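You operate a simulated robot arm through the tools that you are given. There is no shell and no other tool. Be economical: measure what you need, move in short steps, check, and stop when the job is done.

You run a simulated robot arm. Do the job below in one go: nothing can be reset, and whatever is moved stays where it is left.

Task
Fit battery 2 in the clamp lamp, switch on and tilt it half down.
Fine: close the orange cover.

Only the result counts: the job must be done as asked and must still hold three seconds after the hand-in. Knocking over, shifting, dropping, spilling or breaking anything else fails it. Lids that push on must go on centred and level and be pressed home; caps that screw on are set level and turned clockwise until they are tight.

Robot
A 6-joint arm with a two-finger parallel gripper, fixed in place. Base frame: the origin is at the foot of the arm, x ahead of it, y to its left, z up. Readings come in m, degrees, newtons and seconds.
With the tool pointing down near the work surface it reaches from about 0.36 to 0.82 m from the base axis. Its first joint turns from -166.0 to 166.0 degrees. Payload 3.91 kg.
Tool frame: the origin (TCP) lies between the finger pads and is the grasp point; the fingertips stand 0.03 m ahead of it; z points along the fingers, y is the line along which they close. The gripper opens to 0.11 m. The fingers are 0.02 m wide and 0.01 m thick; the gripper's body (0.048 by 0.112 m) begins 0.055 m behind the TCP.
Orientation is that of the tool frame in the base frame, as a unit quaternion [w, x, y, z]. With the fingers straight down and closing along the base's y, the tool's x points along the base's -x, its y along +y and its z along -z.

Tools
- The arm moves only by the tool arm_command. Its argument "steps" is a list of rows, each a list of 7 numbers: the shift along the tool's x, y, z in units of 200 mm (1.0 is 200 mm), then the turn, a rotation vector about the tool's x, y, z in units of 45 degrees (1.0 is 45 degrees), then the opening in per cent of the stroke, from 0 (shut) to 100 (fully open). In form: [[x, y, z, wx, wy, wz, hand], ...]. A call has 1 to 12 rows; each row is the pose to reach, as a shift and turn from the pose commanded when the call began, along the tool's axes at that moment. A call with a number of a shift or a turn outside -1 to 1 is refused whole. Rows are played at 5 a second. More than 0.05 m and 8.6 degrees between two rows, or a gripper value outside its range, and nothing of the call is played. Where a pose cannot be reached the arm comes as near as it can. A force on the tool above 90 N (or 10 N above the force at the start of the call, whichever is more), or a blocked arm, ends the call early, and 0.2 s more pass. The fingers move at their own pace (about 0.045 m/s each) and stop on an object; they squeeze with about 25 N. The grip force told is the motor's: it shows also when the fingers shut on nothing. Time passes only in rows, and 0.2 s behind the last, so rows that repeat a pose let the fingers close. The reply holds the time, the measured pose of the TCP, the force on the tool along the base axes, the opening and the grip force, in the units named above and with some noise.
- Cameras (640 x 400 px; columns grow to the right, rows downward): "scene" is fixed at [0.4061, 0.6429, 1.5702]; the picture's right is [-1.00, 0.09, 0.00], its down [0.03, 0.39, -0.92] and it looks along [-0.08, -0.92, -0.39] (base axes); focal length 323 px, centre (320, 200). "wrist" rides on the gripper at [-0.036, 0, -0.057] in the tool frame; the picture's right is [0.00, -1.00, 0.00], its down [0.97, 0.00, -0.24] and it looks along [0.24, 0.00, 0.97] (tool axes); focal length 218 px, centre (320, 200). There is no depth. A picture from a camera that has moved, and an enlarged one, comes with that camera's place and axes in the base frame and with its lens. The place of the scene camera against the robot may be out by one fixed shift of up to 0.025 m in any direction.
- snapshot(camera): a new picture of that camera. The clock stands still meanwhile.
- lift_body(by): slides the trunk up (or, below 0, down) by that many m; the arm rides with it, the base frame stays. It gives what a move gives, with no picture.
- zoom(camera, box): a new picture of the part [left, top, right, bottom] of that camera's present view, enlarged. The clock stands still meanwhile.
- finish_job(): hands the job in; it is judged then, once.

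Go step by step. Nothing tells you positions but the pictures and the camera data: compare them with the known pose of the tool, close in by small moves and look again before you grip or let go. The budget is 120 turns and 84 pictures, counting those below and the enlarged ones. Unless the task says otherwise, let go and move clear before handing in, and close with one line.

The tools are called after "Request:" by a JSON object that holds its "op" and its "data". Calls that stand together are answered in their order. arm_command: Moves the arm, as the interface text tells. Its arguments: {"type":"object","properties":{"steps":{"type":"array"}},"required":["steps"]} The other tools are called the same way: lift_body (by) slides the trunk up or down; snapshot (camera) takes a picture; zoom (camera, box) takes an enlarged picture of a part of a camera's view; finish_job () hands the job in.

At the start:

```text
time: 0.0
tcp_pos: [0.1187, -0.4124, 1.3841]
tcp_rot: [0.0, 0.0, 1.0, 0.0]
ft_force: [-0.2, 0.2, -1.1]
width: 0.1104
finger_force: 0.0
trunk travel left (down, up): [-0.575, 0.035]
```

scene: 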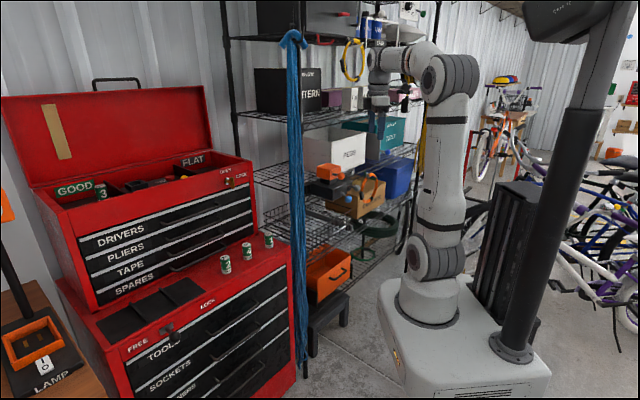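
wrist: 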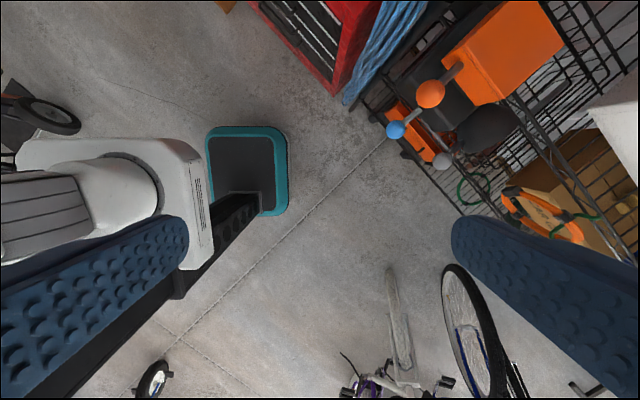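

I see a red tool chest with several batteries, and the clamp lamp at the far left on a wooden bench. I'll zoom in to read the labels and the lamp's details.

Request:
{"op": "zoom", "data": {"camera": "scene", "box": [0, 150, 160, 400]}}

Request:
{"op": "zoom", "data": {"camera": "scene", "box": [180, 220, 300, 295]}}

Request:
{"op": "zoom", "data": {"camera": "scene", "box": [40, 140, 260, 220]}}

```text
1.60 times, centred on (80, 275) of scene
camera zoom: at [0.4061, 0.6429, 1.5702], right [-1.0, 0.09, 0.0], down [0.03, 0.39, -0.92], along [-0.08, -0.92, -0.39], focal length 517 px, centre (704, 80)
```

zoom: 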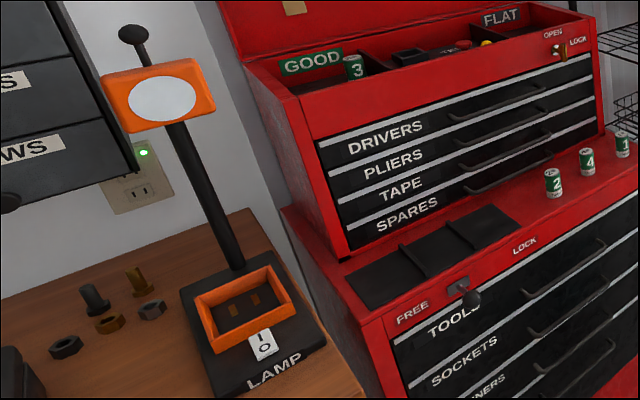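

```text
5.33 times, centred on (240, 258) of scene
camera zoom: at [0.4061, 0.6429, 1.5702], right [-1.0, 0.09, 0.0], down [0.03, 0.39, -0.92], along [-0.08, -0.92, -0.39], focal length 1722 px, centre (747, -107)
```

zoom: 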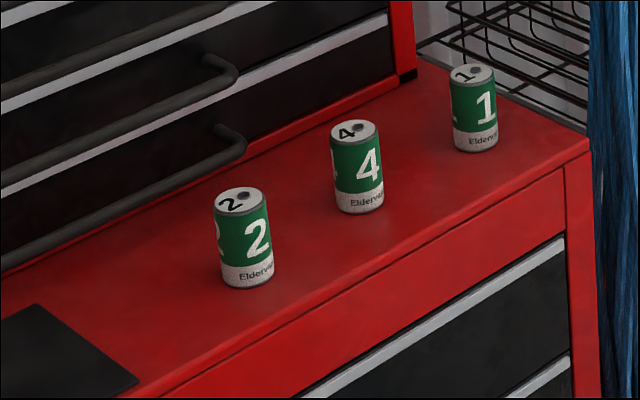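

```text
2.91 times, centred on (150, 180) of scene
camera zoom: at [0.4061, 0.6429, 1.5702], right [-1.0, 0.09, 0.0], down [0.03, 0.39, -0.92], along [-0.08, -0.92, -0.39], focal length 939 px, centre (814, 258)
```

zoom: 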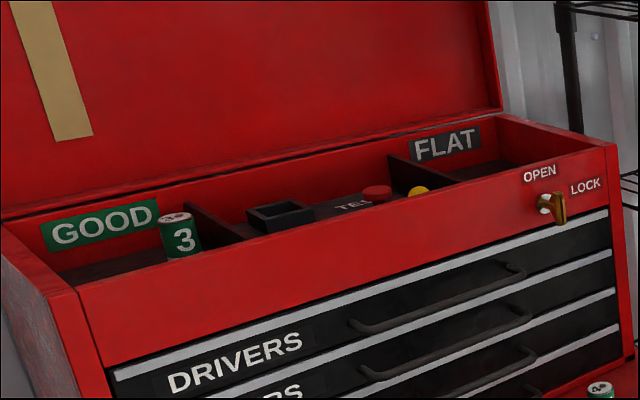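

Battery 2 stands on the lower red chest. I need a closer view of the lamp and of other orange things, to identify the cover.

Request:
{"op": "zoom", "data": {"camera": "scene", "box": [0, 300, 100, 400]}}

Request:
{"op": "zoom", "data": {"camera": "scene", "box": [290, 130, 430, 300]}}

Request:
{"op": "zoom", "data": {"camera": "wrist", "box": [240, 0, 640, 250]}}

```text
4.00 times, centred on (50, 350) of scene
camera zoom: at [0.4061, 0.6429, 1.5702], right [-1.0, 0.09, 0.0], down [0.03, 0.39, -0.92], along [-0.08, -0.92, -0.39], focal length 1292 px, centre (1400, -400)
```

zoom: 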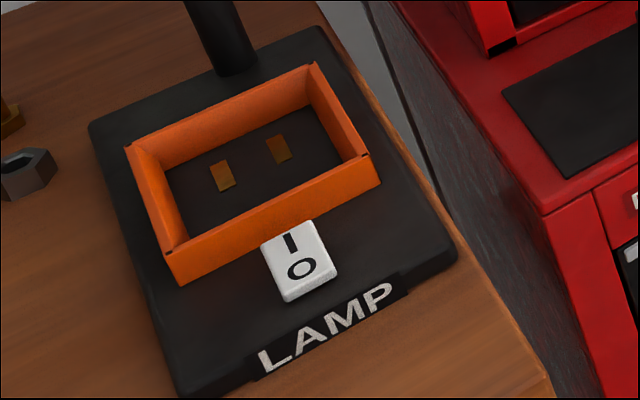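

```text
2.35 times, centred on (360, 215) of scene
camera zoom: at [0.4061, 0.6429, 1.5702], right [-1.0, 0.09, 0.0], down [0.03, 0.39, -0.92], along [-0.08, -0.92, -0.39], focal length 760 px, centre (226, 165)
```

zoom: 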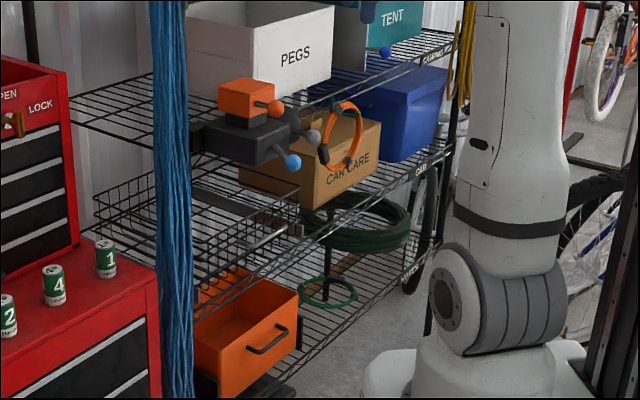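

```text
1.60 times, centred on (440, 125) of wrist
camera zoom: at [0.1548, -0.4123, 1.443], right [0.0, -1.0, 0.0], down [-0.97, 0.0, 0.24], along [-0.24, 0.0, -0.97], focal length 349 px, centre (128, 320)
```

zoom: 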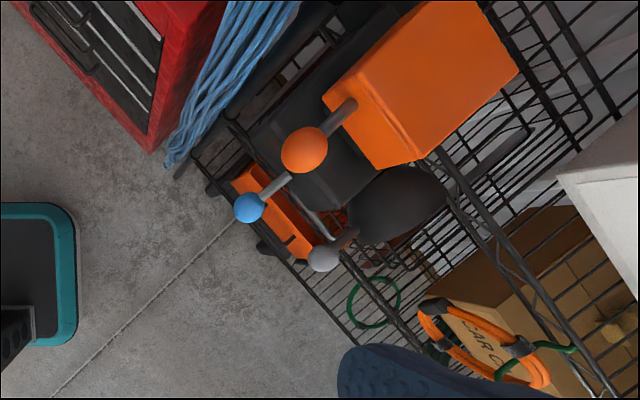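

The shelf device has an orange cover with an orange knob, but I want a closer look at it later. First I'll swing the gripper toward the chest and lamp for overhead views.

Request:
{"op": "arm_command", "data": {"steps": [[-0.2, 0.15, 0, 0, 0, 0, 100], [-0.4, 0.3, 0, 0, 0, 0, 100], [-0.6, 0.45, 0, 0, 0, 0, 100], [-0.8, 0.6, 0, 0, 0, 0, 100], [-1, 0.75, 0, 0, 0, 0, 100]]}}

Request:
{"op": "arm_command", "data": {"steps": [[-0.2, 0.15, 0, 0, 0, 0, 100], [-0.4, 0.3, 0, 0, 0, 0, 100], [-0.6, 0.35, 0, 0, 0, 0, 100], [-0.8, 0.35, 0, 0, 0, 0, 100], [-1, 0.35, 0, 0, 0, 0, 100]]}}

Request:
{"op": "snapshot", "data": {"camera": "wrist"}}

```text
time: 1.2
tcp_pos: [0.3198, -0.2624, 1.3845]
tcp_rot: [-0.001, 0.0, 1.0, 0.0]
ft_force: [-0.1, 0.5, -0.1]
width: 0.1098
finger_force: 0.0
trunk travel left (down, up): [-0.575, 0.035]
```

```text
time: 2.4
tcp_pos: [0.5204, -0.1926, 1.3845]
tcp_rot: [0.0, 0.0, 1.0, -0.001]
ft_force: [0.4, -0.5, -0.4]
width: 0.11
finger_force: 0.1
trunk travel left (down, up): [-0.575, 0.035]
```

```text
75 pictures are left
camera wrist: at [0.5574, -0.1921, 1.4418], right [0.0, -1.0, 0.0], down [-0.97, 0.0, 0.24], along [-0.24, 0.0, -0.97], focal length 218 px, centre (320, 200)
```

wrist: 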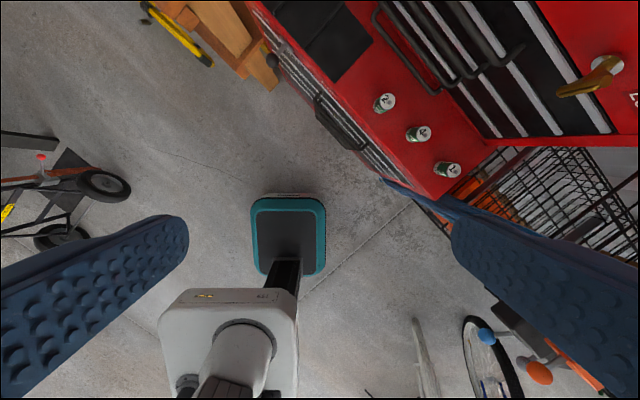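

Battery 2's top is near (0.645, -0.32, 0.965), which fits the chest surface at 0.9. Now I'll look over the lamp.

Request:
{"op": "arm_command", "data": {"steps": [[-0.05, 0.22, 0, 0, 0, 0, 100], [-0.1, 0.44, 0, 0, 0, 0, 100], [-0.15, 0.66, 0, 0, 0, 0, 100], [-0.2, 0.88, 0, 0, 0, 0, 100], [-0.3, 1, 0, 0, 0, 0, 100]]}}

Request:
{"op": "snapshot", "data": {"camera": "wrist"}}

```text
time: 3.6
tcp_pos: [0.5813, 0.0098, 1.3855]
tcp_rot: [-0.001, 0.0, 1.0, 0.0]
ft_force: [-0.5, -0.5, 0.1]
width: 0.1101
finger_force: 0.1
trunk travel left (down, up): [-0.575, 0.035]
```

```text
74 pictures are left
camera wrist: at [0.6164, 0.009, 1.4427], right [0.0, -1.0, 0.0], down [-0.97, 0.0, 0.24], along [-0.24, 0.0, -0.97], focal length 218 px, centre (320, 200)
```

wrist: 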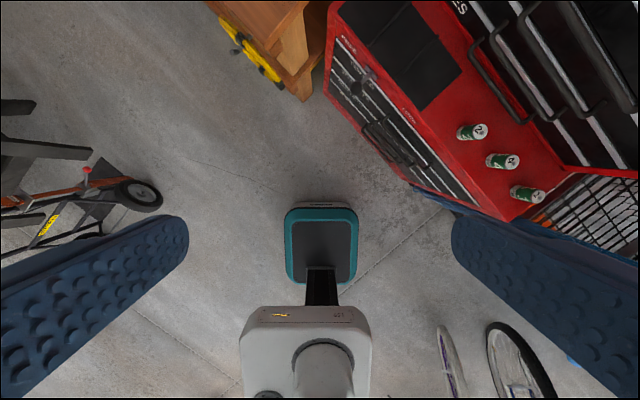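

The bench edge seems far out, around x+y≈0.94, so the lamp may be near the limit of reach. I'll tilt the tool to look outward at the lamp.

Request:
{"op": "arm_command", "data": {"steps": [[0, 0, 0, 0, -0.18, 0, 100], [0, 0, 0, 0, -0.36, 0, 100], [0, 0, 0, 0, -0.54, 0, 100], [0, 0, 0, 0, -0.72, 0, 100], [0, 0, 0, 0, -0.9, 0, 100], [0, 0, 0, 0, -1, 0, 100]]}}

Request:
{"op": "snapshot", "data": {"camera": "wrist"}}

```text
time: 5.0
tcp_pos: [0.5777, 0.0083, 1.3861]
tcp_rot: [0.383, 0.0, 0.924, 0.0]
ft_force: [-0.5, 1.0, 1.1]
width: 0.11
finger_force: 0.1
trunk travel left (down, up): [-0.575, 0.035]
```

```text
73 pictures are left
camera wrist: at [0.5636, 0.0083, 1.4521], right [0.0, -1.0, 0.0], down [-0.86, 0.0, -0.52], along [0.52, 0.0, -0.86], focal length 218 px, centre (320, 200)
```

wrist: 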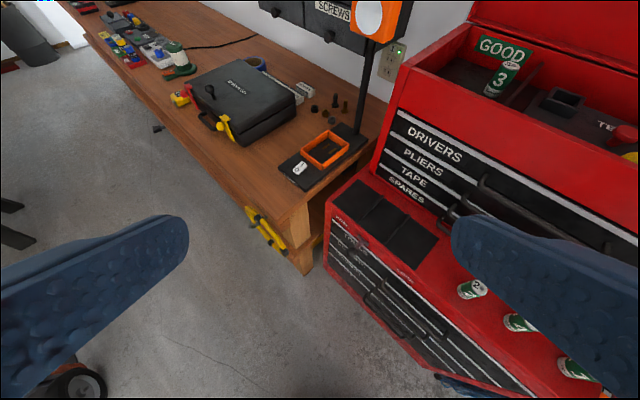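

The lamp tray is about 1.08 m out, so I'll have to work with a tilted tool. I'll zoom in on the lamp from here.

Request:
{"op": "zoom", "data": {"camera": "wrist", "box": [260, 0, 420, 200]}}

Request:
{"op": "zoom", "data": {"camera": "scene", "box": [0, 180, 64, 240]}}

Request:
{"op": "snapshot", "data": {"camera": "scene"}}

```text
2.00 times, centred on (340, 100) of wrist
camera zoom: at [0.5636, 0.0083, 1.4521], right [0.0, -1.0, 0.0], down [-0.86, 0.0, -0.52], along [0.52, 0.0, -0.86], focal length 436 px, centre (280, 400)
```

zoom: 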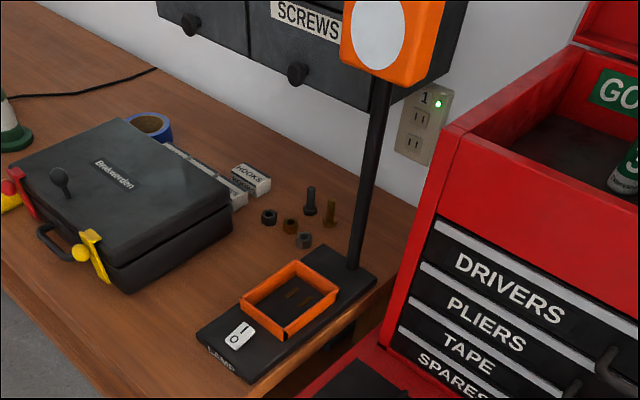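

```text
6.67 times, centred on (32, 210) of scene
camera zoom: at [0.4061, 0.6429, 1.5702], right [-1.0, 0.09, 0.0], down [0.03, 0.39, -0.92], along [-0.08, -0.92, -0.39], focal length 2153 px, centre (2240, 133)
```

zoom: 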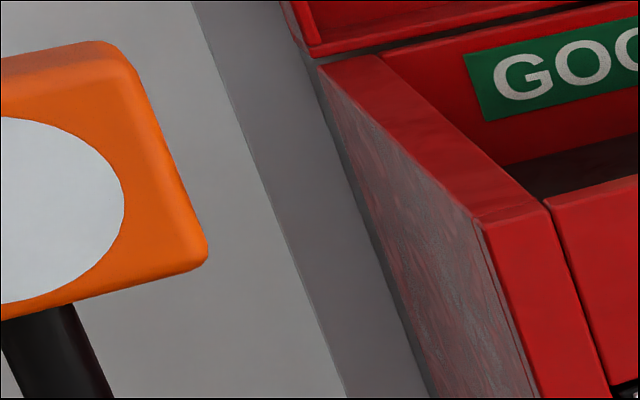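

```text
70 pictures are left
```

scene: 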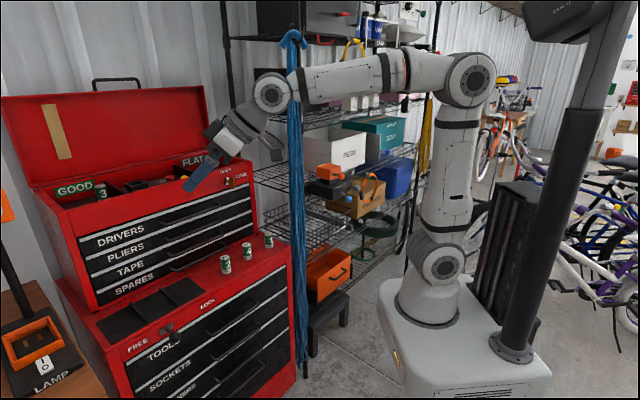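

Geometry suggests the tray at about (1.08, -0.02) and the lamp head at about (1.15, -0.12, 1.25). I'll test how far the arm reaches with this 45° tilt, well above everything.

Request:
{"op": "arm_command", "data": {"steps": [[-0.141, 0, 0.141, 0, 0, 0, 100], [-0.283, 0, 0.283, 0, 0, 0, 100], [-0.424, 0, 0.424, 0, 0, 0, 100], [-0.566, 0, 0.566, 0, 0, 0, 100], [-0.707, 0, 0.707, 0, 0, 0, 100]]}}

Request:
{"op": "arm_command", "data": {"steps": [[-0.141, 0, 0.141, 0, 0, 0, 100], [-0.283, 0, 0.283, 0, 0, 0, 100], [-0.424, 0, 0.424, 0, 0, 0, 100], [-0.566, 0, 0.566, 0, 0, 0, 100]]}}

Request:
{"op": "snapshot", "data": {"camera": "scene"}}

```text
time: 6.2
tcp_pos: [0.7805, 0.0076, 1.3839]
tcp_rot: [0.382, -0.001, 0.924, 0.001]
ft_force: [0.5, -0.6, -0.6]
width: 0.1102
finger_force: 0.1
trunk travel left (down, up): [-0.575, 0.035]
```

```text
time: 7.2
tcp_pos: [0.8967, 0.0077, 1.3569]
tcp_rot: [0.38, 0.0, 0.925, 0.0]
ft_force: [1.5, -0.6, -0.6]
width: 0.1102
finger_force: 0.1
out of reach, approached as far as the arm can: row 3, 4
trunk travel left (down, up): [-0.575, 0.035]
```

```text
69 pictures are left
```

scene: 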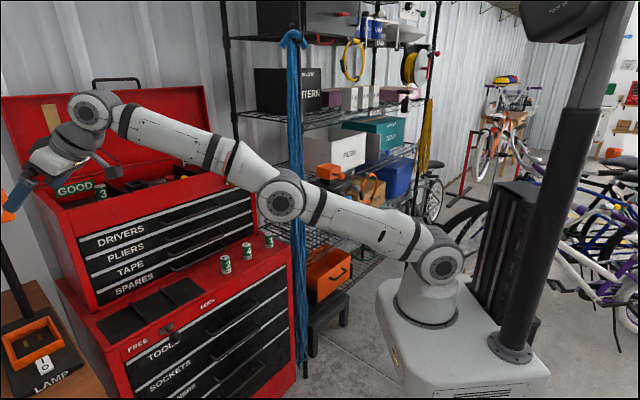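

That was the full extension at this height: about 0.90 m at 45° tilt. I'll take a wrist picture from here to measure the lamp accurately.

Request:
{"op": "snapshot", "data": {"camera": "wrist"}}

```text
68 pictures are left
camera wrist: at [0.8815, 0.0086, 1.4237], right [0.0, -1.0, 0.0], down [-0.86, 0.0, -0.51], along [0.51, 0.0, -0.86], focal length 218 px, centre (320, 200)
```

wrist: 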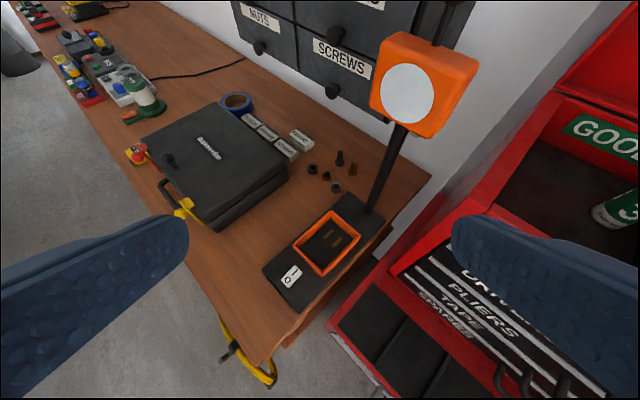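

Lamp tray ≈ (1.055, -0.01), head ≈ (1.13, -0.12, 1.26). I'll turn the tool to near horizontal and extend to measure the true limit.

Request:
{"op": "arm_command", "data": {"steps": [[0, 0, 0, 0, -0.18, 0, 100], [0, 0, 0, 0, -0.36, 0, 100], [0, 0, 0, 0, -0.54, 0, 100], [0, 0, 0, 0, -0.72, 0, 100], [0, 0, 0, 0, -0.89, 0, 100]]}}

Request:
{"op": "snapshot", "data": {"camera": "wrist"}}

```text
time: 8.4
tcp_pos: [0.8952, 0.0089, 1.3598]
tcp_rot: [0.677, 0.0, 0.736, 0.0]
ft_force: [0.6, 0.0, -1.0]
width: 0.11
finger_force: 0.0
out of reach, approached as far as the arm can: row 1, 2, 3, 4
trunk travel left (down, up): [-0.575, 0.035]
```

```text
67 pictures are left
camera wrist: at [0.8416, 0.0087, 1.4015], right [0.0, -1.0, 0.0], down [-0.32, 0.0, -0.95], along [0.95, 0.0, -0.32], focal length 218 px, centre (320, 200)
```

wrist: 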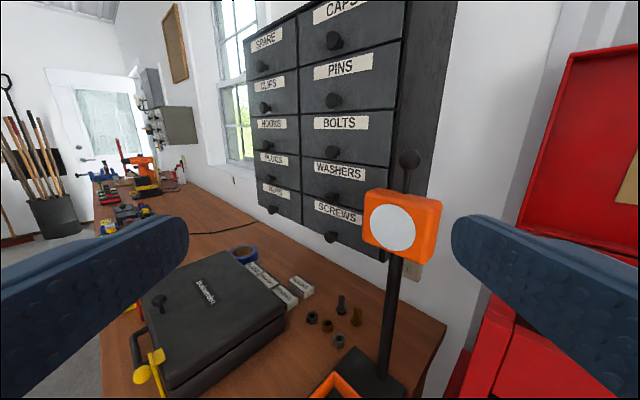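

The knob sits about (1.14, -0.11, 1.36), above the head. Extending straight now to find the reach limit.

Request:
{"op": "arm_command", "data": {"steps": [[0, 0, 0.2, 0, 0, 0, 100], [0, 0, 0.4, 0, 0, 0, 100], [0, 0, 0.6, 0, 0, 0, 100]]}}

```text
time: 9.2
tcp_pos: [1.0107, 0.009, 1.3423]
tcp_rot: [0.673, 0.0, 0.739, 0.0]
ft_force: [1.8, -0.5, -0.3]
width: 0.1099
finger_force: 0.0
out of reach, approached as far as the arm can: row 3
trunk travel left (down, up): [-0.575, 0.035]
```

The bench lamp is out of reach, and the shelf device — black body, orange block with orange knob, blue knob, dark shade with grey knob — looks like a lamp clamped to the shelf, i.e. the actual "clamp lamp". I'll retract and look at that closely.

Request:
{"op": "arm_command", "data": {"steps": [[0, 0, -0.2, 0, 0, 0, 100], [0, 0, -0.4, 0, 0, 0, 100], [0, 0, -0.6, 0, 0, 0, 100], [0, 0, -0.8, 0, 0.18, 0, 100], [0, 0, -1, 0, 0.36, 0, 100], [0, 0, -1, 0, 0.54, 0, 100], [0, 0, -1, 0, 0.72, 0, 100], [0, 0, -1, 0, 0.9, 0, 100]]}}

```text
time: 11.0
tcp_pos: [0.8057, 0.0089, 1.3643]
tcp_rot: [0.378, 0.0, 0.926, 0.0]
ft_force: [1.2, -0.5, -0.7]
width: 0.1099
finger_force: 0.0
out of reach, approached as far as the arm can: row 5
trunk travel left (down, up): [-0.575, 0.035]
```

Request:
{"op": "arm_command", "data": {"steps": [[0.15, -0.05, -0.15, 0, 0, 0, 100], [0.3, -0.1, -0.3, 0, 0, 0, 100], [0.45, -0.15, -0.45, 0, 0, 0, 100], [0.6, -0.2, -0.6, 0, 0, 0, 100], [0.75, -0.25, -0.75, 0, 0, 0, 100], [0.9, -0.3, -0.9, 0, 0, 0, 100]]}}

Request:
{"op": "arm_command", "data": {"steps": [[0.15, -0.1, -0.15, 0.1, 0, 0.1, 100], [0.3, -0.2, -0.3, 0.2, 0, 0.2, 100], [0.4, -0.35, -0.4, 0.3, 0, 0.3, 100], [0.5, -0.5, -0.5, 0.4, 0, 0.4, 100], [0.6, -0.6, -0.6, 0.5, 0, 0.5, 100], [0.7, -0.6, -0.7, 0.6, 0, 0.6, 100], [0.7, -0.6, -0.7, 0.7, 0, 0.714, 100]]}}

Request:
{"op": "snapshot", "data": {"camera": "wrist"}}

```text
time: 12.4
tcp_pos: [0.5475, -0.0529, 1.37]
tcp_rot: [0.379, 0.0, 0.925, -0.001]
ft_force: [-0.7, 0.3, 0.0]
width: 0.11
finger_force: 0.1
trunk travel left (down, up): [-0.575, 0.035]
```

```text
time: 14.0
tcp_pos: [0.3525, -0.1744, 1.3689]
tcp_rot: [0.35, 0.354, 0.855, -0.144]
ft_force: [0.2, -0.2, -0.1]
width: 0.1101
finger_force: 0.1
trunk travel left (down, up): [-0.575, 0.035]
```

```text
66 pictures are left
camera wrist: at [0.3427, -0.1627, 1.4358], right [-0.71, -0.71, 0.0], down [-0.61, 0.61, -0.51], along [0.36, -0.36, -0.86], focal length 218 px, centre (320, 200)
```

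wrist: 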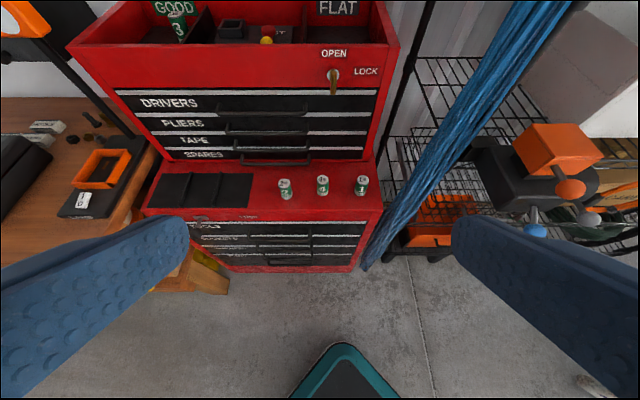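

The view faces the shelf and chest squarely now. I'll slide right to be in front of the shelf device.

Request:
{"op": "arm_command", "data": {"steps": [[0, -0.22, 0, 0, 0, 0, 100], [0, -0.44, 0, 0, 0, 0, 100], [0, -0.66, 0, 0, 0, 0, 100], [0, -0.88, 0, 0, 0, 0, 100], [0, -1, 0, 0, 0, 0, 100]]}}

Request:
{"op": "snapshot", "data": {"camera": "wrist"}}

Request:
{"op": "zoom", "data": {"camera": "wrist", "box": [260, 80, 420, 260]}}

```text
time: 14.6
tcp_pos: [0.3565, -0.1536, 1.3621]
tcp_rot: [0.357, 0.229, 0.901, -0.091]
ft_force: [-0.6, 0.0, -0.6]
width: 0.1099
finger_force: 0.2
trunk travel left (down, up): [-0.575, 0.035]
stopped in row 3: the arm was blocked; the commanded pose is now the measured one
```

```text
65 pictures are left
camera wrist: at [0.3458, -0.1471, 1.4291], right [-0.48, -0.88, 0.0], down [-0.77, 0.42, -0.49], along [0.43, -0.23, -0.87], focal length 218 px, centre (320, 200)
```

wrist: 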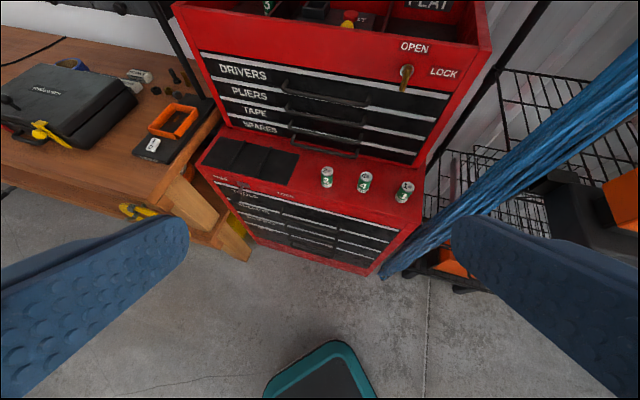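

```text
2.22 times, centred on (340, 170) of wrist
camera zoom: at [0.3458, -0.1471, 1.4291], right [-0.48, -0.88, 0.0], down [-0.77, 0.42, -0.49], along [0.43, -0.23, -0.87], focal length 485 px, centre (276, 267)
```

zoom: 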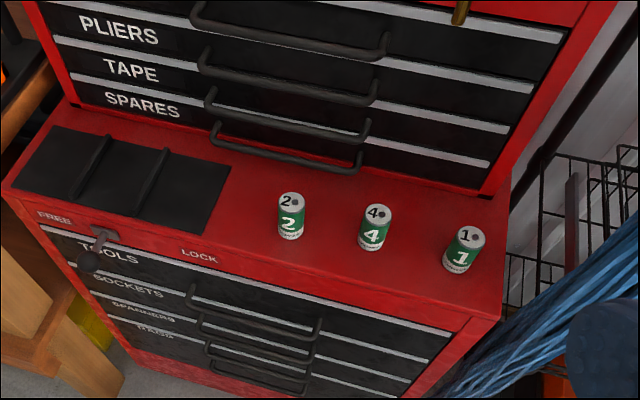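

The arm got blocked there (too folded). I'll straighten the tool to vertical further out and approach the shelf device as at the start.

Request:
{"op": "arm_command", "data": {"steps": [[-0.05, -0.05, 0.05, -0.034, 0.134, -0.086, 100], [-0.1, -0.1, 0.1, -0.069, 0.269, -0.172, 100], [-0.15, -0.15, 0.15, -0.103, 0.403, -0.258, 100], [-0.2, -0.2, 0.2, -0.137, 0.537, -0.345, 100], [-0.25, -0.25, 0.25, -0.171, 0.671, -0.431, 100], [-0.3, -0.3, 0.3, -0.206, 0.806, -0.517, 100], [-0.33, -0.32, 0.315, -0.24, 0.94, -0.603, 100]]}}

Request:
{"op": "arm_command", "data": {"steps": [[0.2, -0.12, 0, 0, 0, 0, 100], [0.4, -0.24, 0, 0, 0, 0, 100], [0.6, -0.36, 0, 0, 0, 0, 100], [0.8, -0.48, 0, 0, 0, 0, 100], [1, -0.6, 0, 0, 0, 0, 100]]}}

Request:
{"op": "snapshot", "data": {"camera": "wrist"}}

```text
time: 16.2
tcp_pos: [0.407, -0.255, 1.3598]
tcp_rot: [-0.002, -0.001, 1.0, 0.002]
ft_force: [0.9, 0.3, 0.6]
width: 0.11
finger_force: 0.1
trunk travel left (down, up): [-0.575, 0.035]
```

```text
time: 17.4
tcp_pos: [0.2058, -0.3734, 1.3615]
tcp_rot: [0.0, 0.001, 1.0, 0.001]
ft_force: [0.7, -0.2, -0.2]
width: 0.1099
finger_force: 0.0
trunk travel left (down, up): [-0.575, 0.035]
```

```text
63 pictures are left
camera wrist: at [0.2416, -0.3739, 1.4195], right [0.0, -1.0, 0.0], down [-0.97, 0.0, 0.24], along [-0.24, 0.0, -0.97], focal length 218 px, centre (320, 200)
```

wrist: 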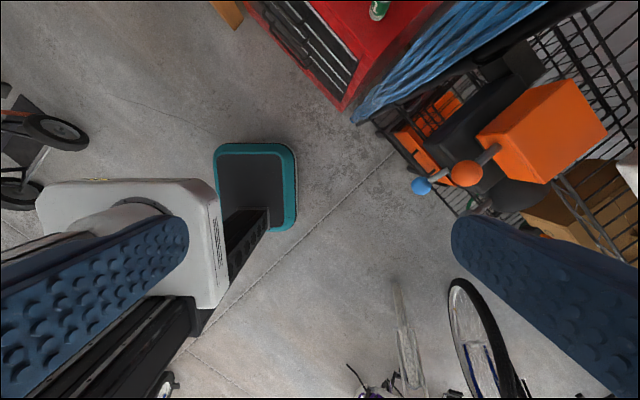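

Orange knob ≈ (0.213, -0.536, 1.177). Now I'll yaw to face the shelf and tilt outward for a good view.

Request:
{"op": "arm_command", "data": {"steps": [[0, 0, 0, 0, 0, 0.18, 100], [0, 0, 0, 0, 0, 0.36, 100], [0, 0, 0, 0, 0, 0.54, 100], [0, 0, 0, 0, 0, 0.72, 100], [0, 0, 0, 0, 0, 0.9, 100], [0, 0, 0, 0, 0, 1, 100]]}}

Request:
{"op": "arm_command", "data": {"steps": [[0.05, -0.05, 0, 0, -0.18, 0, 100], [0.1, -0.1, 0, 0, -0.36, 0, 100], [0.1, -0.2, 0, 0, -0.54, 0, 100], [0.1, -0.3, 0, 0, -0.72, 0, 100]]}}

Request:
{"op": "snapshot", "data": {"camera": "wrist"}}

```text
time: 18.8
tcp_pos: [0.2056, -0.3734, 1.3601]
tcp_rot: [-0.001, 0.384, 0.923, 0.001]
ft_force: [-0.6, -0.5, 0.2]
width: 0.1102
finger_force: 0.1
trunk travel left (down, up): [-0.575, 0.035]
```

```text
time: 19.8
tcp_pos: [0.1488, -0.4035, 1.3613]
tcp_rot: [0.258, 0.369, 0.887, -0.106]
ft_force: [-0.1, -0.2, -0.4]
width: 0.1102
finger_force: 0.1
trunk travel left (down, up): [-0.575, 0.035]
```

```text
62 pictures are left
camera wrist: at [0.1487, -0.4021, 1.4295], right [-0.71, -0.71, 0.0], down [-0.67, 0.67, -0.32], along [0.22, -0.22, -0.95], focal length 218 px, centre (320, 200)
```

wrist: 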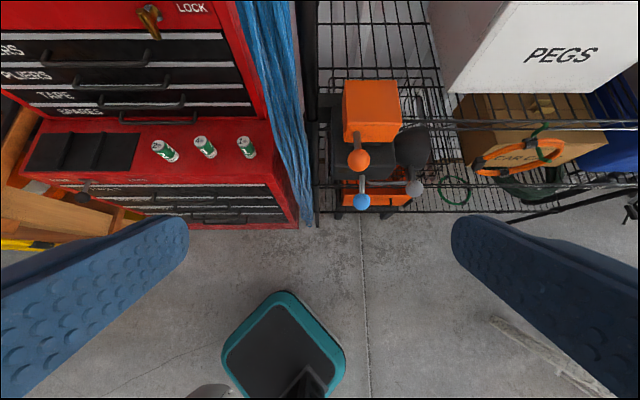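

Request:
{"op": "zoom", "data": {"camera": "wrist", "box": [310, 70, 470, 220]}}

Request:
{"op": "zoom", "data": {"camera": "scene", "box": [290, 150, 380, 210]}}

```text
2.67 times, centred on (390, 145) of wrist
camera zoom: at [0.1487, -0.4021, 1.4295], right [-0.71, -0.71, 0.0], down [-0.67, 0.67, -0.32], along [0.22, -0.22, -0.95], focal length 582 px, centre (133, 347)
```

zoom: 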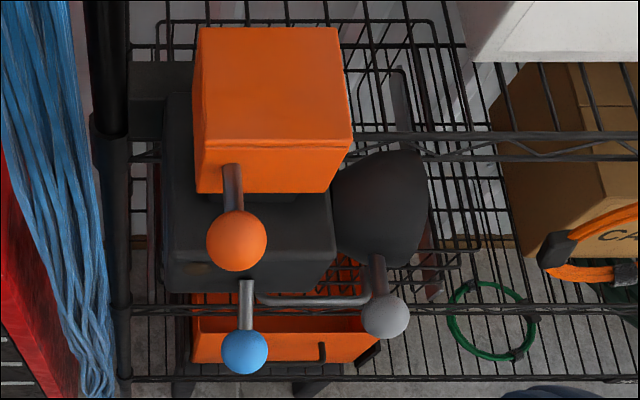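

```text
6.67 times, centred on (335, 180) of scene
camera zoom: at [0.4061, 0.6429, 1.5702], right [-1.0, 0.09, 0.0], down [0.03, 0.39, -0.92], along [-0.08, -0.92, -0.39], focal length 2153 px, centre (220, 333)
```

zoom: 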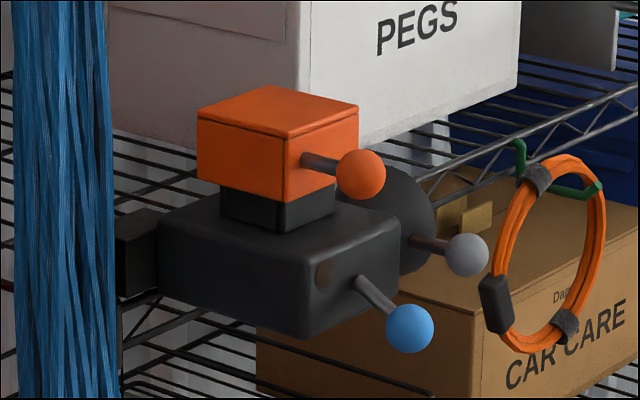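

The clamp lamp is this black box clamped to the shelf post: orange cover with knob on top, blue switch lever on the front, and a shade with a grey tilt knob. I'll tilt more and lower the trunk to see it from the front and learn how the cover moves.

Request:
{"op": "arm_command", "data": {"steps": [[0, 0, 0, 0, -0.15, 0, 100], [0, 0, 0, 0, -0.3, 0, 100], [0, 0, 0, 0, -0.45, 0, 100], [0, 0, 0, 0, -0.6, 0, 100]]}}

Request:
{"op": "lift_body", "data": {"by": -0.1}}

Request:
{"op": "snapshot", "data": {"camera": "wrist"}}

```text
time: 20.8
tcp_pos: [0.1492, -0.4033, 1.3596]
tcp_rot: [0.457, 0.334, 0.802, -0.189]
ft_force: [0.0, 0.9, -0.4]
width: 0.1101
finger_force: 0.1
trunk travel left (down, up): [-0.575, 0.035]
```

```text
time: 22.1
tcp_pos: [0.1497, -0.4027, 1.261]
tcp_rot: [0.456, 0.334, 0.803, -0.188]
ft_force: [0.0, -0.5, 0.2]
width: 0.11
finger_force: 0.1
trunk travel left (down, up): [-0.475, 0.135]
```

```text
59 pictures are left
camera wrist: at [0.128, -0.3801, 1.3213], right [-0.71, -0.71, 0.0], down [-0.49, 0.5, -0.71], along [0.5, -0.5, -0.7], focal length 218 px, centre (320, 200)
```

wrist: 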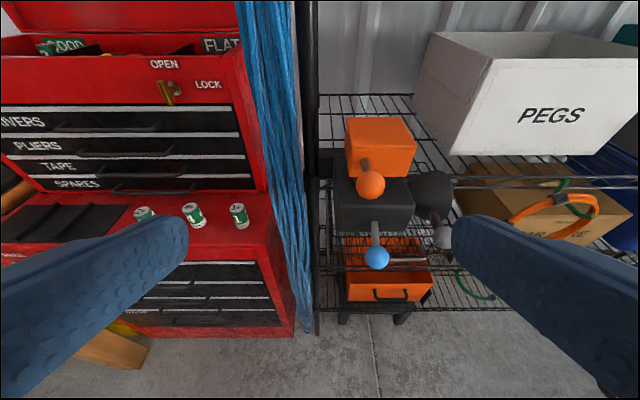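

Request:
{"op": "zoom", "data": {"camera": "wrist", "box": [320, 100, 460, 280]}}

```text
2.22 times, centred on (390, 190) of wrist
camera zoom: at [0.128, -0.3801, 1.3213], right [-0.71, -0.71, 0.0], down [-0.49, 0.5, -0.71], along [0.5, -0.5, -0.7], focal length 485 px, centre (164, 222)
```

zoom: 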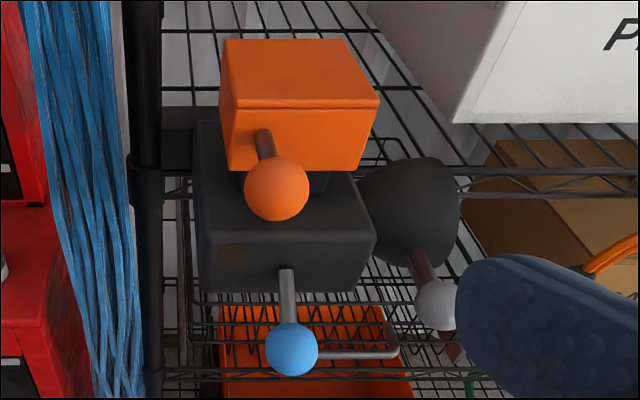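

I've triangulated orange knob ≈ (0.208, -0.530, 1.183), blue ≈ (0.176, -0.528, 1.086), and grey ≈ (0.133, -0.588, 1.115). I need a flatter view to understand the cover.

Request:
{"op": "arm_command", "data": {"steps": [[0, 0, -0.05, 0, -0.15, 0, 100], [0, 0, -0.1, 0, -0.3, 0, 100], [0, 0, -0.15, 0, -0.45, 0, 100], [0, 0, -0.15, 0, -0.6, 0, 100]]}}

Request:
{"op": "lift_body", "data": {"by": -0.1}}

Request:
{"op": "zoom", "data": {"camera": "wrist", "box": [290, 60, 490, 260]}}

```text
time: 23.1
tcp_pos: [0.1314, -0.3838, 1.276]
tcp_rot: [0.632, 0.281, 0.673, -0.262]
ft_force: [0.3, -0.2, 0.1]
width: 0.1098
finger_force: 0.1
trunk travel left (down, up): [-0.475, 0.135]
```

```text
time: 24.5
tcp_pos: [0.1322, -0.3838, 1.1762]
tcp_rot: [0.632, 0.281, 0.674, -0.262]
ft_force: [0.2, 0.1, 0.4]
width: 0.11
finger_force: 0.0
trunk travel left (down, up): [-0.375, 0.235]
```

```text
2.00 times, centred on (390, 160) of wrist
camera zoom: at [0.093, -0.3452, 1.2164], right [-0.71, -0.71, 0.0], down [-0.21, 0.22, -0.95], along [0.67, -0.67, -0.3], focal length 436 px, centre (180, 280)
```

zoom: 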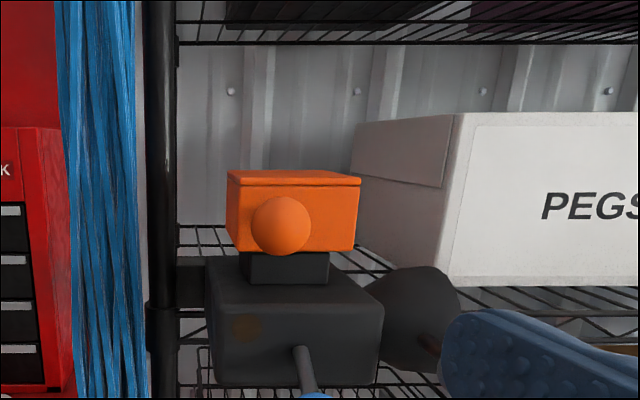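

The cover is a box with knob facing front; I'll grip the orange ball with a horizontal tool and probe gently which way it moves. First stop just short and check alignment.

Request:
{"op": "arm_command", "data": {"steps": [[-0.02, -0.12, 0.1, 0, 0, 0, 50], [-0.05, -0.25, 0.25, 0, 0, 0, 50], [-0.07, -0.25, 0.45, 0, 0, 0, 50], [-0.08, -0.25, 0.55, 0, 0, 0, 50]]}}

Request:
{"op": "snapshot", "data": {"camera": "wrist"}}

```text
time: 25.5
tcp_pos: [0.1749, -0.4977, 1.1852]
tcp_rot: [0.631, 0.282, 0.674, -0.262]
ft_force: [-1.0, 0.4, -0.6]
width: 0.0552
finger_force: 0.1
trunk travel left (down, up): [-0.375, 0.235]
```

```text
56 pictures are left
camera wrist: at [0.1369, -0.4594, 1.225], right [-0.71, -0.71, 0.0], down [-0.21, 0.22, -0.95], along [0.67, -0.67, -0.3], focal length 218 px, centre (320, 200)
```

wrist: 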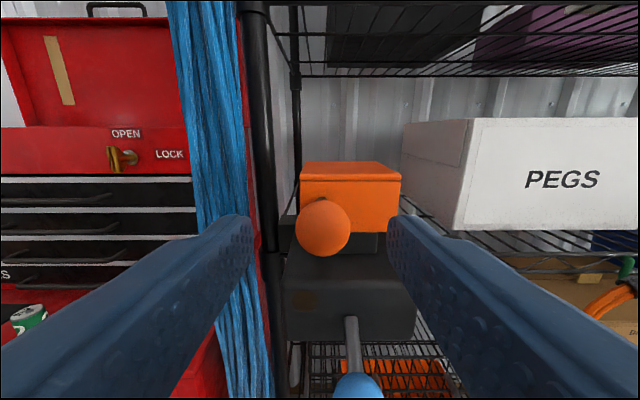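

The ball is centred between the fingers. Advance 4 cm and close.

Request:
{"op": "arm_command", "data": {"steps": [[0.01, 0, 0.12, 0, 0, 0, 50], [0.015, 0, 0.22, 0, 0, 0, 50], [0.015, 0, 0.22, 0, 0, 0, 10], [0.015, 0, 0.22, 0, 0, 0, 10], [0.015, 0, 0.22, 0, 0, 0, 10]]}}

Request:
{"op": "snapshot", "data": {"camera": "wrist"}}

```text
time: 26.7
tcp_pos: [0.2047, -0.5296, 1.1777]
tcp_rot: [0.631, 0.282, 0.674, -0.261]
ft_force: [-4.9, -6.4, 2.1]
width: 0.0294
finger_force: 44.9
trunk travel left (down, up): [-0.375, 0.235]
```

```text
55 pictures are left
camera wrist: at [0.1662, -0.4907, 1.2185], right [-0.71, -0.71, 0.0], down [-0.21, 0.22, -0.95], along [0.67, -0.68, -0.3], focal length 218 px, centre (320, 200)
```

wrist: 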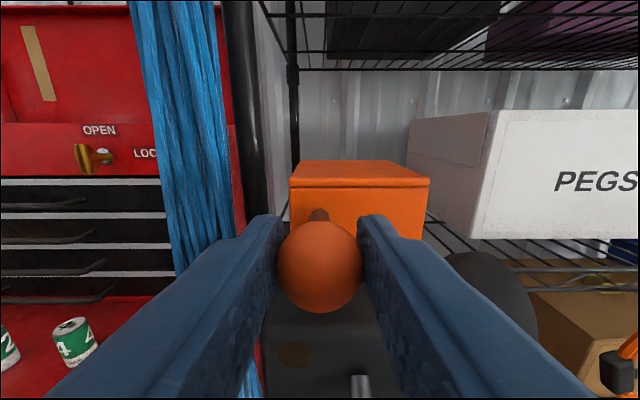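

Gripped. Try a gentle 1 cm lift and read the force.

Request:
{"op": "arm_command", "data": {"steps": [[-0.015, 0, 0, 0, 0, 0, 10], [-0.03, 0, 0, 0, 0, 0, 10], [-0.045, 0, 0, 0, 0, 0, 10]]}}

Request:
{"op": "snapshot", "data": {"camera": "wrist"}}

```text
time: 27.5
tcp_pos: [0.2015, -0.531, 1.1858]
tcp_rot: [0.631, 0.284, 0.674, -0.261]
ft_force: [-17.6, -5.2, -16.7]
width: 0.0293
finger_force: 45.2
trunk travel left (down, up): [-0.375, 0.235]
```

```text
54 pictures are left
camera wrist: at [0.1644, -0.4927, 1.2256], right [-0.71, -0.7, -0.01], down [-0.21, 0.22, -0.95], along [0.67, -0.67, -0.31], focal length 218 px, centre (320, 200)
```

wrist: 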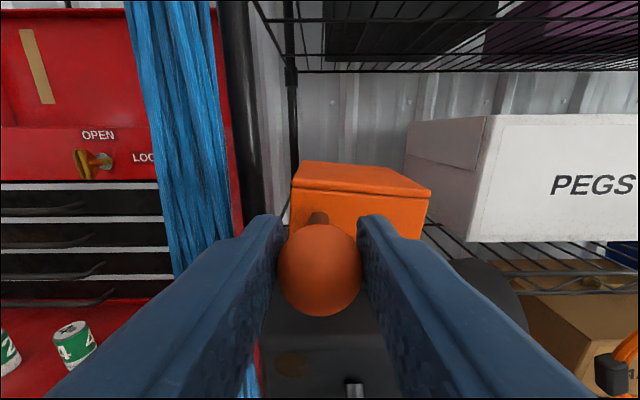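

The left side of the cover rises: it's hinged along its right edge, swinging up and over to the right. I'll follow the arc with tool roll, checking forces.

Request:
{"op": "arm_command", "data": {"steps": [[-0.01, -0.03, 0, 0, 0, 0.09, 10], [-0.027, -0.0485, 0, 0, 0, 0.178, 10], [-0.045, -0.065, 0, 0, 0, 0.267, 10], [-0.0615, -0.0825, 0, 0, 0, 0.356, 10]]}}

Request:
{"op": "snapshot", "data": {"camera": "wrist"}}

```text
time: 28.5
tcp_pos: [0.1937, -0.5409, 1.1997]
tcp_rot: [0.663, 0.371, 0.628, -0.169]
ft_force: [-9.5, 9.4, -10.0]
width: 0.029
finger_force: 44.6
trunk travel left (down, up): [-0.375, 0.235]
```

```text
53 pictures are left
camera wrist: at [0.1479, -0.5091, 1.2397], right [-0.69, -0.67, -0.28], down [-0.02, 0.4, -0.91], along [0.72, -0.63, -0.29], focal length 218 px, centre (320, 200)
```

wrist: 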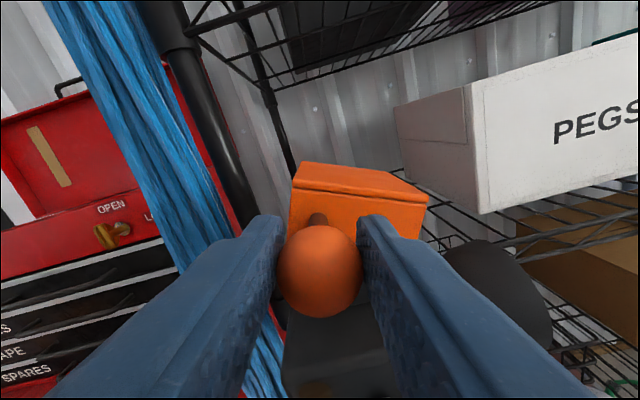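

Request:
{"op": "arm_command", "data": {"steps": [[-0.039, -0.029, 0, 0, 0, 0.178, 10], [-0.073, -0.063, 0, 0, 0, 0.356, 10], [-0.102, -0.101, 0, 0, 0, 0.533, 10], [-0.126, -0.143, 0, 0, 0, 0.711, 10], [-0.144, -0.188, 0, 0, 0, 0.889, 10]]}}

Request:
{"op": "snapshot", "data": {"camera": "wrist"}}

```text
time: 29.7
tcp_pos: [0.162, -0.5718, 1.2158]
tcp_rot: [0.679, 0.566, 0.462, 0.068]
ft_force: [-11.6, 16.0, -17.1]
width: 0.0293
finger_force: 45.1
trunk travel left (down, up): [-0.375, 0.235]
```

```text
52 pictures are left
camera wrist: at [0.1024, -0.5539, 1.2409], right [-0.43, -0.35, -0.83], down [0.38, 0.77, -0.52], along [0.82, -0.54, -0.2], focal length 218 px, centre (320, 200)
```

wrist: 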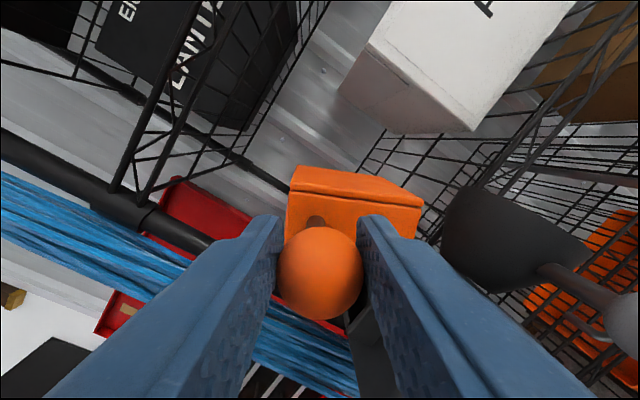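

Request:
{"op": "arm_command", "data": {"steps": [[-0.039, -0.029, 0, 0, 0, 0.178, 10], [-0.073, -0.063, 0, 0, 0, 0.356, 10], [-0.102, -0.101, 0, 0, 0, 0.533, 10], [-0.126, -0.143, 0, 0, 0, 0.711, 10], [-0.144, -0.188, 0, 0, 0, 0.889, 10]]}}

Request:
{"op": "snapshot", "data": {"camera": "wrist"}}

Request:
{"op": "zoom", "data": {"camera": "scene", "box": [280, 120, 400, 220]}}

```text
time: 30.9
tcp_pos: [0.1367, -0.5998, 1.2029]
tcp_rot: [0.617, 0.687, 0.244, 0.297]
ft_force: [13.7, 32.4, -16.3]
width: 0.0291
finger_force: 44.9
trunk travel left (down, up): [-0.375, 0.235]
```

```text
51 pictures are left
camera wrist: at [0.0706, -0.5847, 1.2046], right [0.03, 0.12, -0.99], down [0.51, 0.85, 0.12], along [0.86, -0.51, -0.04], focal length 218 px, centre (320, 200)
```

wrist: 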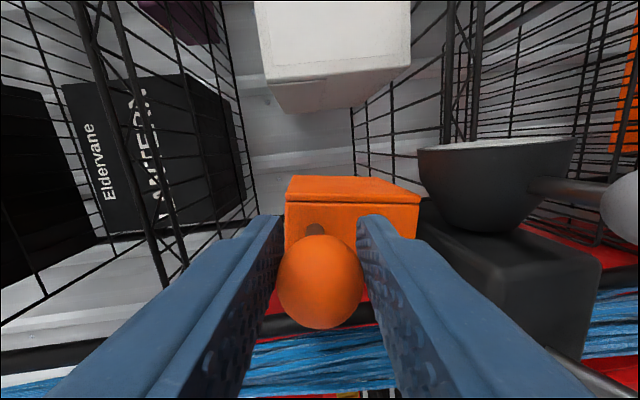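

```text
4.00 times, centred on (340, 170) of scene
camera zoom: at [0.4061, 0.6429, 1.5702], right [-1.0, 0.09, 0.0], down [0.03, 0.39, -0.92], along [-0.08, -0.92, -0.39], focal length 1292 px, centre (240, 320)
```

zoom: 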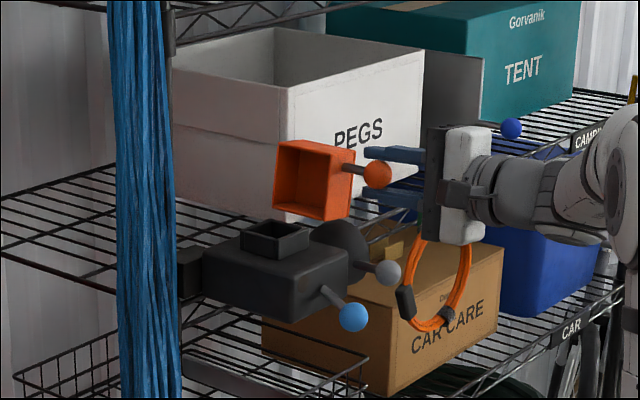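

The cover is open, revealing a square socket on the lamp body. Release the knob and back out to see whether it stays.

Request:
{"op": "arm_command", "data": {"steps": [[0, 0, 0, 0, 0, 0, 45], [0, 0, 0, 0, 0, 0, 45], [0, 0, -0.15, 0, 0, 0, 45], [0, 0, -0.3, 0, 0, 0, 45], [0, 0, -0.45, 0, 0, 0, 45]]}}

Request:
{"op": "zoom", "data": {"camera": "scene", "box": [280, 120, 400, 220]}}

```text
time: 32.1
tcp_pos: [0.0678, -0.5403, 1.2063]
tcp_rot: [0.617, 0.689, 0.241, 0.294]
ft_force: [0.9, 0.4, 0.2]
width: 0.0494
finger_force: 0.2
trunk travel left (down, up): [-0.375, 0.235]
```

```text
4.00 times, centred on (340, 170) of scene
camera zoom: at [0.4061, 0.6429, 1.5702], right [-1.0, 0.09, 0.0], down [0.03, 0.39, -0.92], along [-0.08, -0.92, -0.39], focal length 1292 px, centre (240, 320)
```

zoom: 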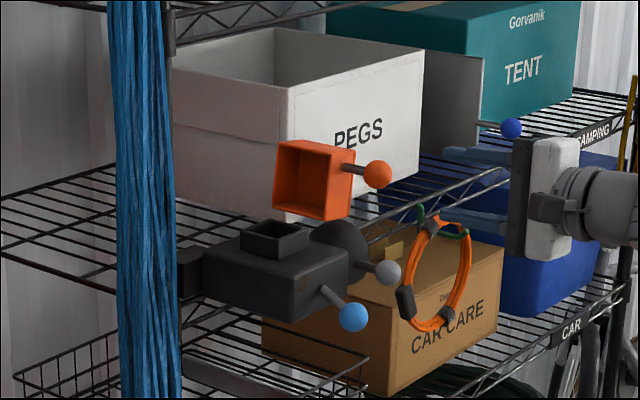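

The cover stays open. Now I'll roll the gripper back and go vertical to fetch battery 2.

Request:
{"op": "arm_command", "data": {"steps": [[0, 0, -0.1, 0, 0, -0.18, 45], [0, 0, -0.2, 0, 0, -0.36, 45], [0, 0, -0.25, 0, 0, -0.54, 45], [0, 0, -0.25, 0, 0, -0.72, 45], [0, 0, -0.25, 0, 0, -0.9, 45], [0, 0, -0.25, 0, 0, -1, 45]]}}

Request:
{"op": "arm_command", "data": {"steps": [[0, 0, 0, 0, 0, -0.18, 45], [0, 0, 0, 0, 0, -0.36, 45], [0, 0, 0, 0, 0, -0.54, 45], [0, 0, 0, 0, 0, -0.72, 45], [0, 0, 0, 0, 0, -0.9, 45], [0, 0, 0, 0, 0, -1, 45]]}}

Request:
{"op": "lift_body", "data": {"by": 0.1}}

```text
time: 33.5
tcp_pos: [0.0316, -0.5054, 1.2105]
tcp_rot: [0.683, 0.543, 0.488, 0.035]
ft_force: [-0.6, -0.1, 1.1]
width: 0.0493
finger_force: 0.1
trunk travel left (down, up): [-0.375, 0.235]
```

```text
time: 34.9
tcp_pos: [0.0341, -0.5062, 1.2096]
tcp_rot: [0.644, 0.316, 0.658, -0.228]
ft_force: [-0.3, 0.1, -0.2]
width: 0.0497
finger_force: 0.1
trunk travel left (down, up): [-0.375, 0.235]
```

```text
time: 36.2
tcp_pos: [0.0325, -0.5066, 1.3102]
tcp_rot: [0.645, 0.315, 0.658, -0.228]
ft_force: [0.1, -0.6, 0.1]
width: 0.0495
finger_force: 0.0
trunk travel left (down, up): [-0.475, 0.135]
```

Request:
{"op": "arm_command", "data": {"steps": [[0, 0.12, 0, 0.009, 0.16, -0.009, 45], [0, 0.24, 0, 0.018, 0.32, -0.018, 45], [0, 0.36, 0, 0.027, 0.48, -0.027, 45], [0, 0.48, 0, 0.036, 0.64, -0.036, 45], [0, 0.6, 0, 0.045, 0.8, -0.045, 45], [0, 0.7, 0, 0.053, 0.96, -0.053, 45]]}}

Request:
{"op": "arm_command", "data": {"steps": [[0, 0, 0, 0.009, 0.16, -0.009, 45], [0, 0, 0, 0.018, 0.32, -0.018, 45], [0, 0, 0, 0.027, 0.48, -0.027, 45], [0, 0, 0, 0.036, 0.64, -0.036, 45], [0, 0, 0, 0.045, 0.8, -0.045, 45], [0, 0, 0, 0.053, 0.96, -0.053, 45]]}}

```text
time: 37.6
tcp_pos: [0.1329, -0.4065, 1.3253]
tcp_rot: [0.346, 0.377, 0.851, -0.122]
ft_force: [-0.1, 0.1, -0.2]
width: 0.0496
finger_force: 0.1
trunk travel left (down, up): [-0.475, 0.135]
```

```text
time: 39.0
tcp_pos: [0.1322, -0.4075, 1.3259]
tcp_rot: [-0.003, 0.385, 0.923, 0.002]
ft_force: [0.6, 0.5, -0.7]
width: 0.0494
finger_force: 0.2
trunk travel left (down, up): [-0.475, 0.135]
```

Before leaving, I'll tilt a bit to look into the socket for depth and polarity markings.

Request:
{"op": "arm_command", "data": {"steps": [[0, -0.05, 0, 0, -0.18, 0, 45], [0, -0.1, 0, 0, -0.36, 0, 45], [0, -0.2, 0, 0, -0.54, 0, 45], [0, -0.3, 0, 0, -0.72, 0, 45]]}}

Request:
{"op": "lift_body", "data": {"by": 0.13}}

Request:
{"op": "zoom", "data": {"camera": "wrist", "box": [280, 50, 440, 210]}}

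```text
time: 40.0
tcp_pos: [0.0902, -0.4499, 1.3255]
tcp_rot: [0.257, 0.369, 0.887, -0.106]
ft_force: [1.2, -0.3, -0.4]
width: 0.0495
finger_force: 0.0
trunk travel left (down, up): [-0.475, 0.135]
```

```text
time: 41.6
tcp_pos: [0.0897, -0.4493, 1.456]
tcp_rot: [0.255, 0.37, 0.887, -0.105]
ft_force: [-0.2, -0.3, 0.2]
width: 0.0498
finger_force: 0.0
trunk travel left (down, up): [-0.605, 0.005]
```

```text
2.50 times, centred on (360, 130) of wrist
camera zoom: at [0.09, -0.4499, 1.5241], right [-0.71, -0.7, 0.0], down [-0.67, 0.67, -0.31], along [0.22, -0.22, -0.95], focal length 546 px, centre (220, 375)
```

zoom: 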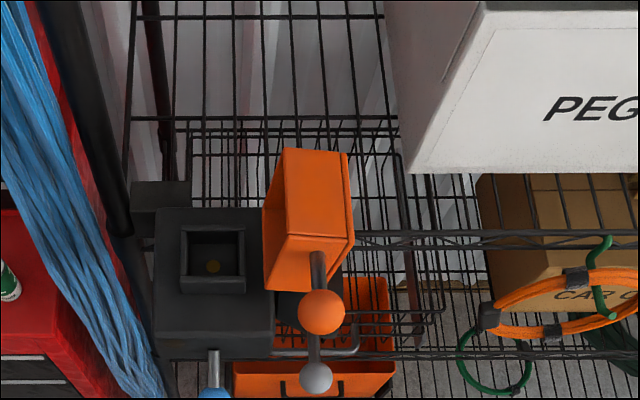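

The socket is a ~41 mm square well at r≈0.248, f≈0.605 (base ≈ (0.252, -0.603)), rim z≈1.147, with a contact at the bottom — battery stands upright. Now over to battery 2.

Request:
{"op": "arm_command", "data": {"steps": [[0, 0.2, 0, 0, 0.18, 0, 60], [0, 0.4, 0, 0, 0.36, 0, 60], [0, 0.6, 0, 0, 0.54, 0, 60], [0, 0.8, 0, 0, 0.72, 0, 60], [0, 1, 0, 0, 0.72, 0, 60]]}}

Request:
{"op": "arm_command", "data": {"steps": [[0, 0.2, 0.2, 0, 0, 0, 60], [0, 0.4, 0.4, 0, 0, 0, 60], [-0.1, 0.6, 0.6, 0, 0, 0, 60], [-0.25, 0.8, 0.7, 0, 0, 0, 60], [-0.45, 1, 0.7, 0, 0, 0, 60]]}}

Request:
{"op": "snapshot", "data": {"camera": "wrist"}}

```text
time: 42.8
tcp_pos: [0.2313, -0.3075, 1.4563]
tcp_rot: [-0.002, 0.385, 0.923, 0.001]
ft_force: [0.5, 0.3, -0.6]
width: 0.0659
finger_force: 0.1
trunk travel left (down, up): [-0.605, 0.005]
```

```text
refused: row 1 steps farther than a row can; nothing moved
```

```text
47 pictures are left
camera wrist: at [0.2561, -0.3331, 1.514], right [-0.71, -0.7, 0.0], down [-0.68, 0.69, 0.24], along [-0.17, 0.17, -0.97], focal length 218 px, centre (320, 200)
```

wrist: 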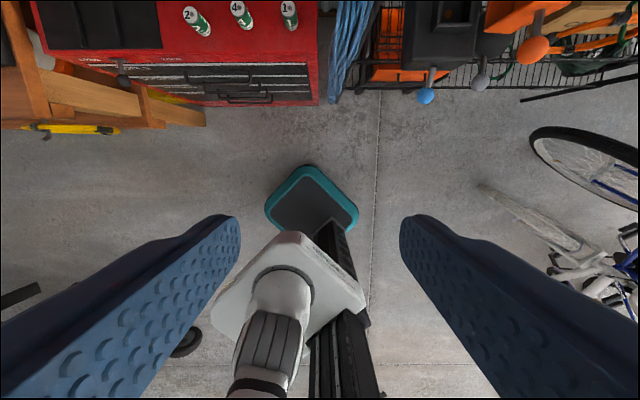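

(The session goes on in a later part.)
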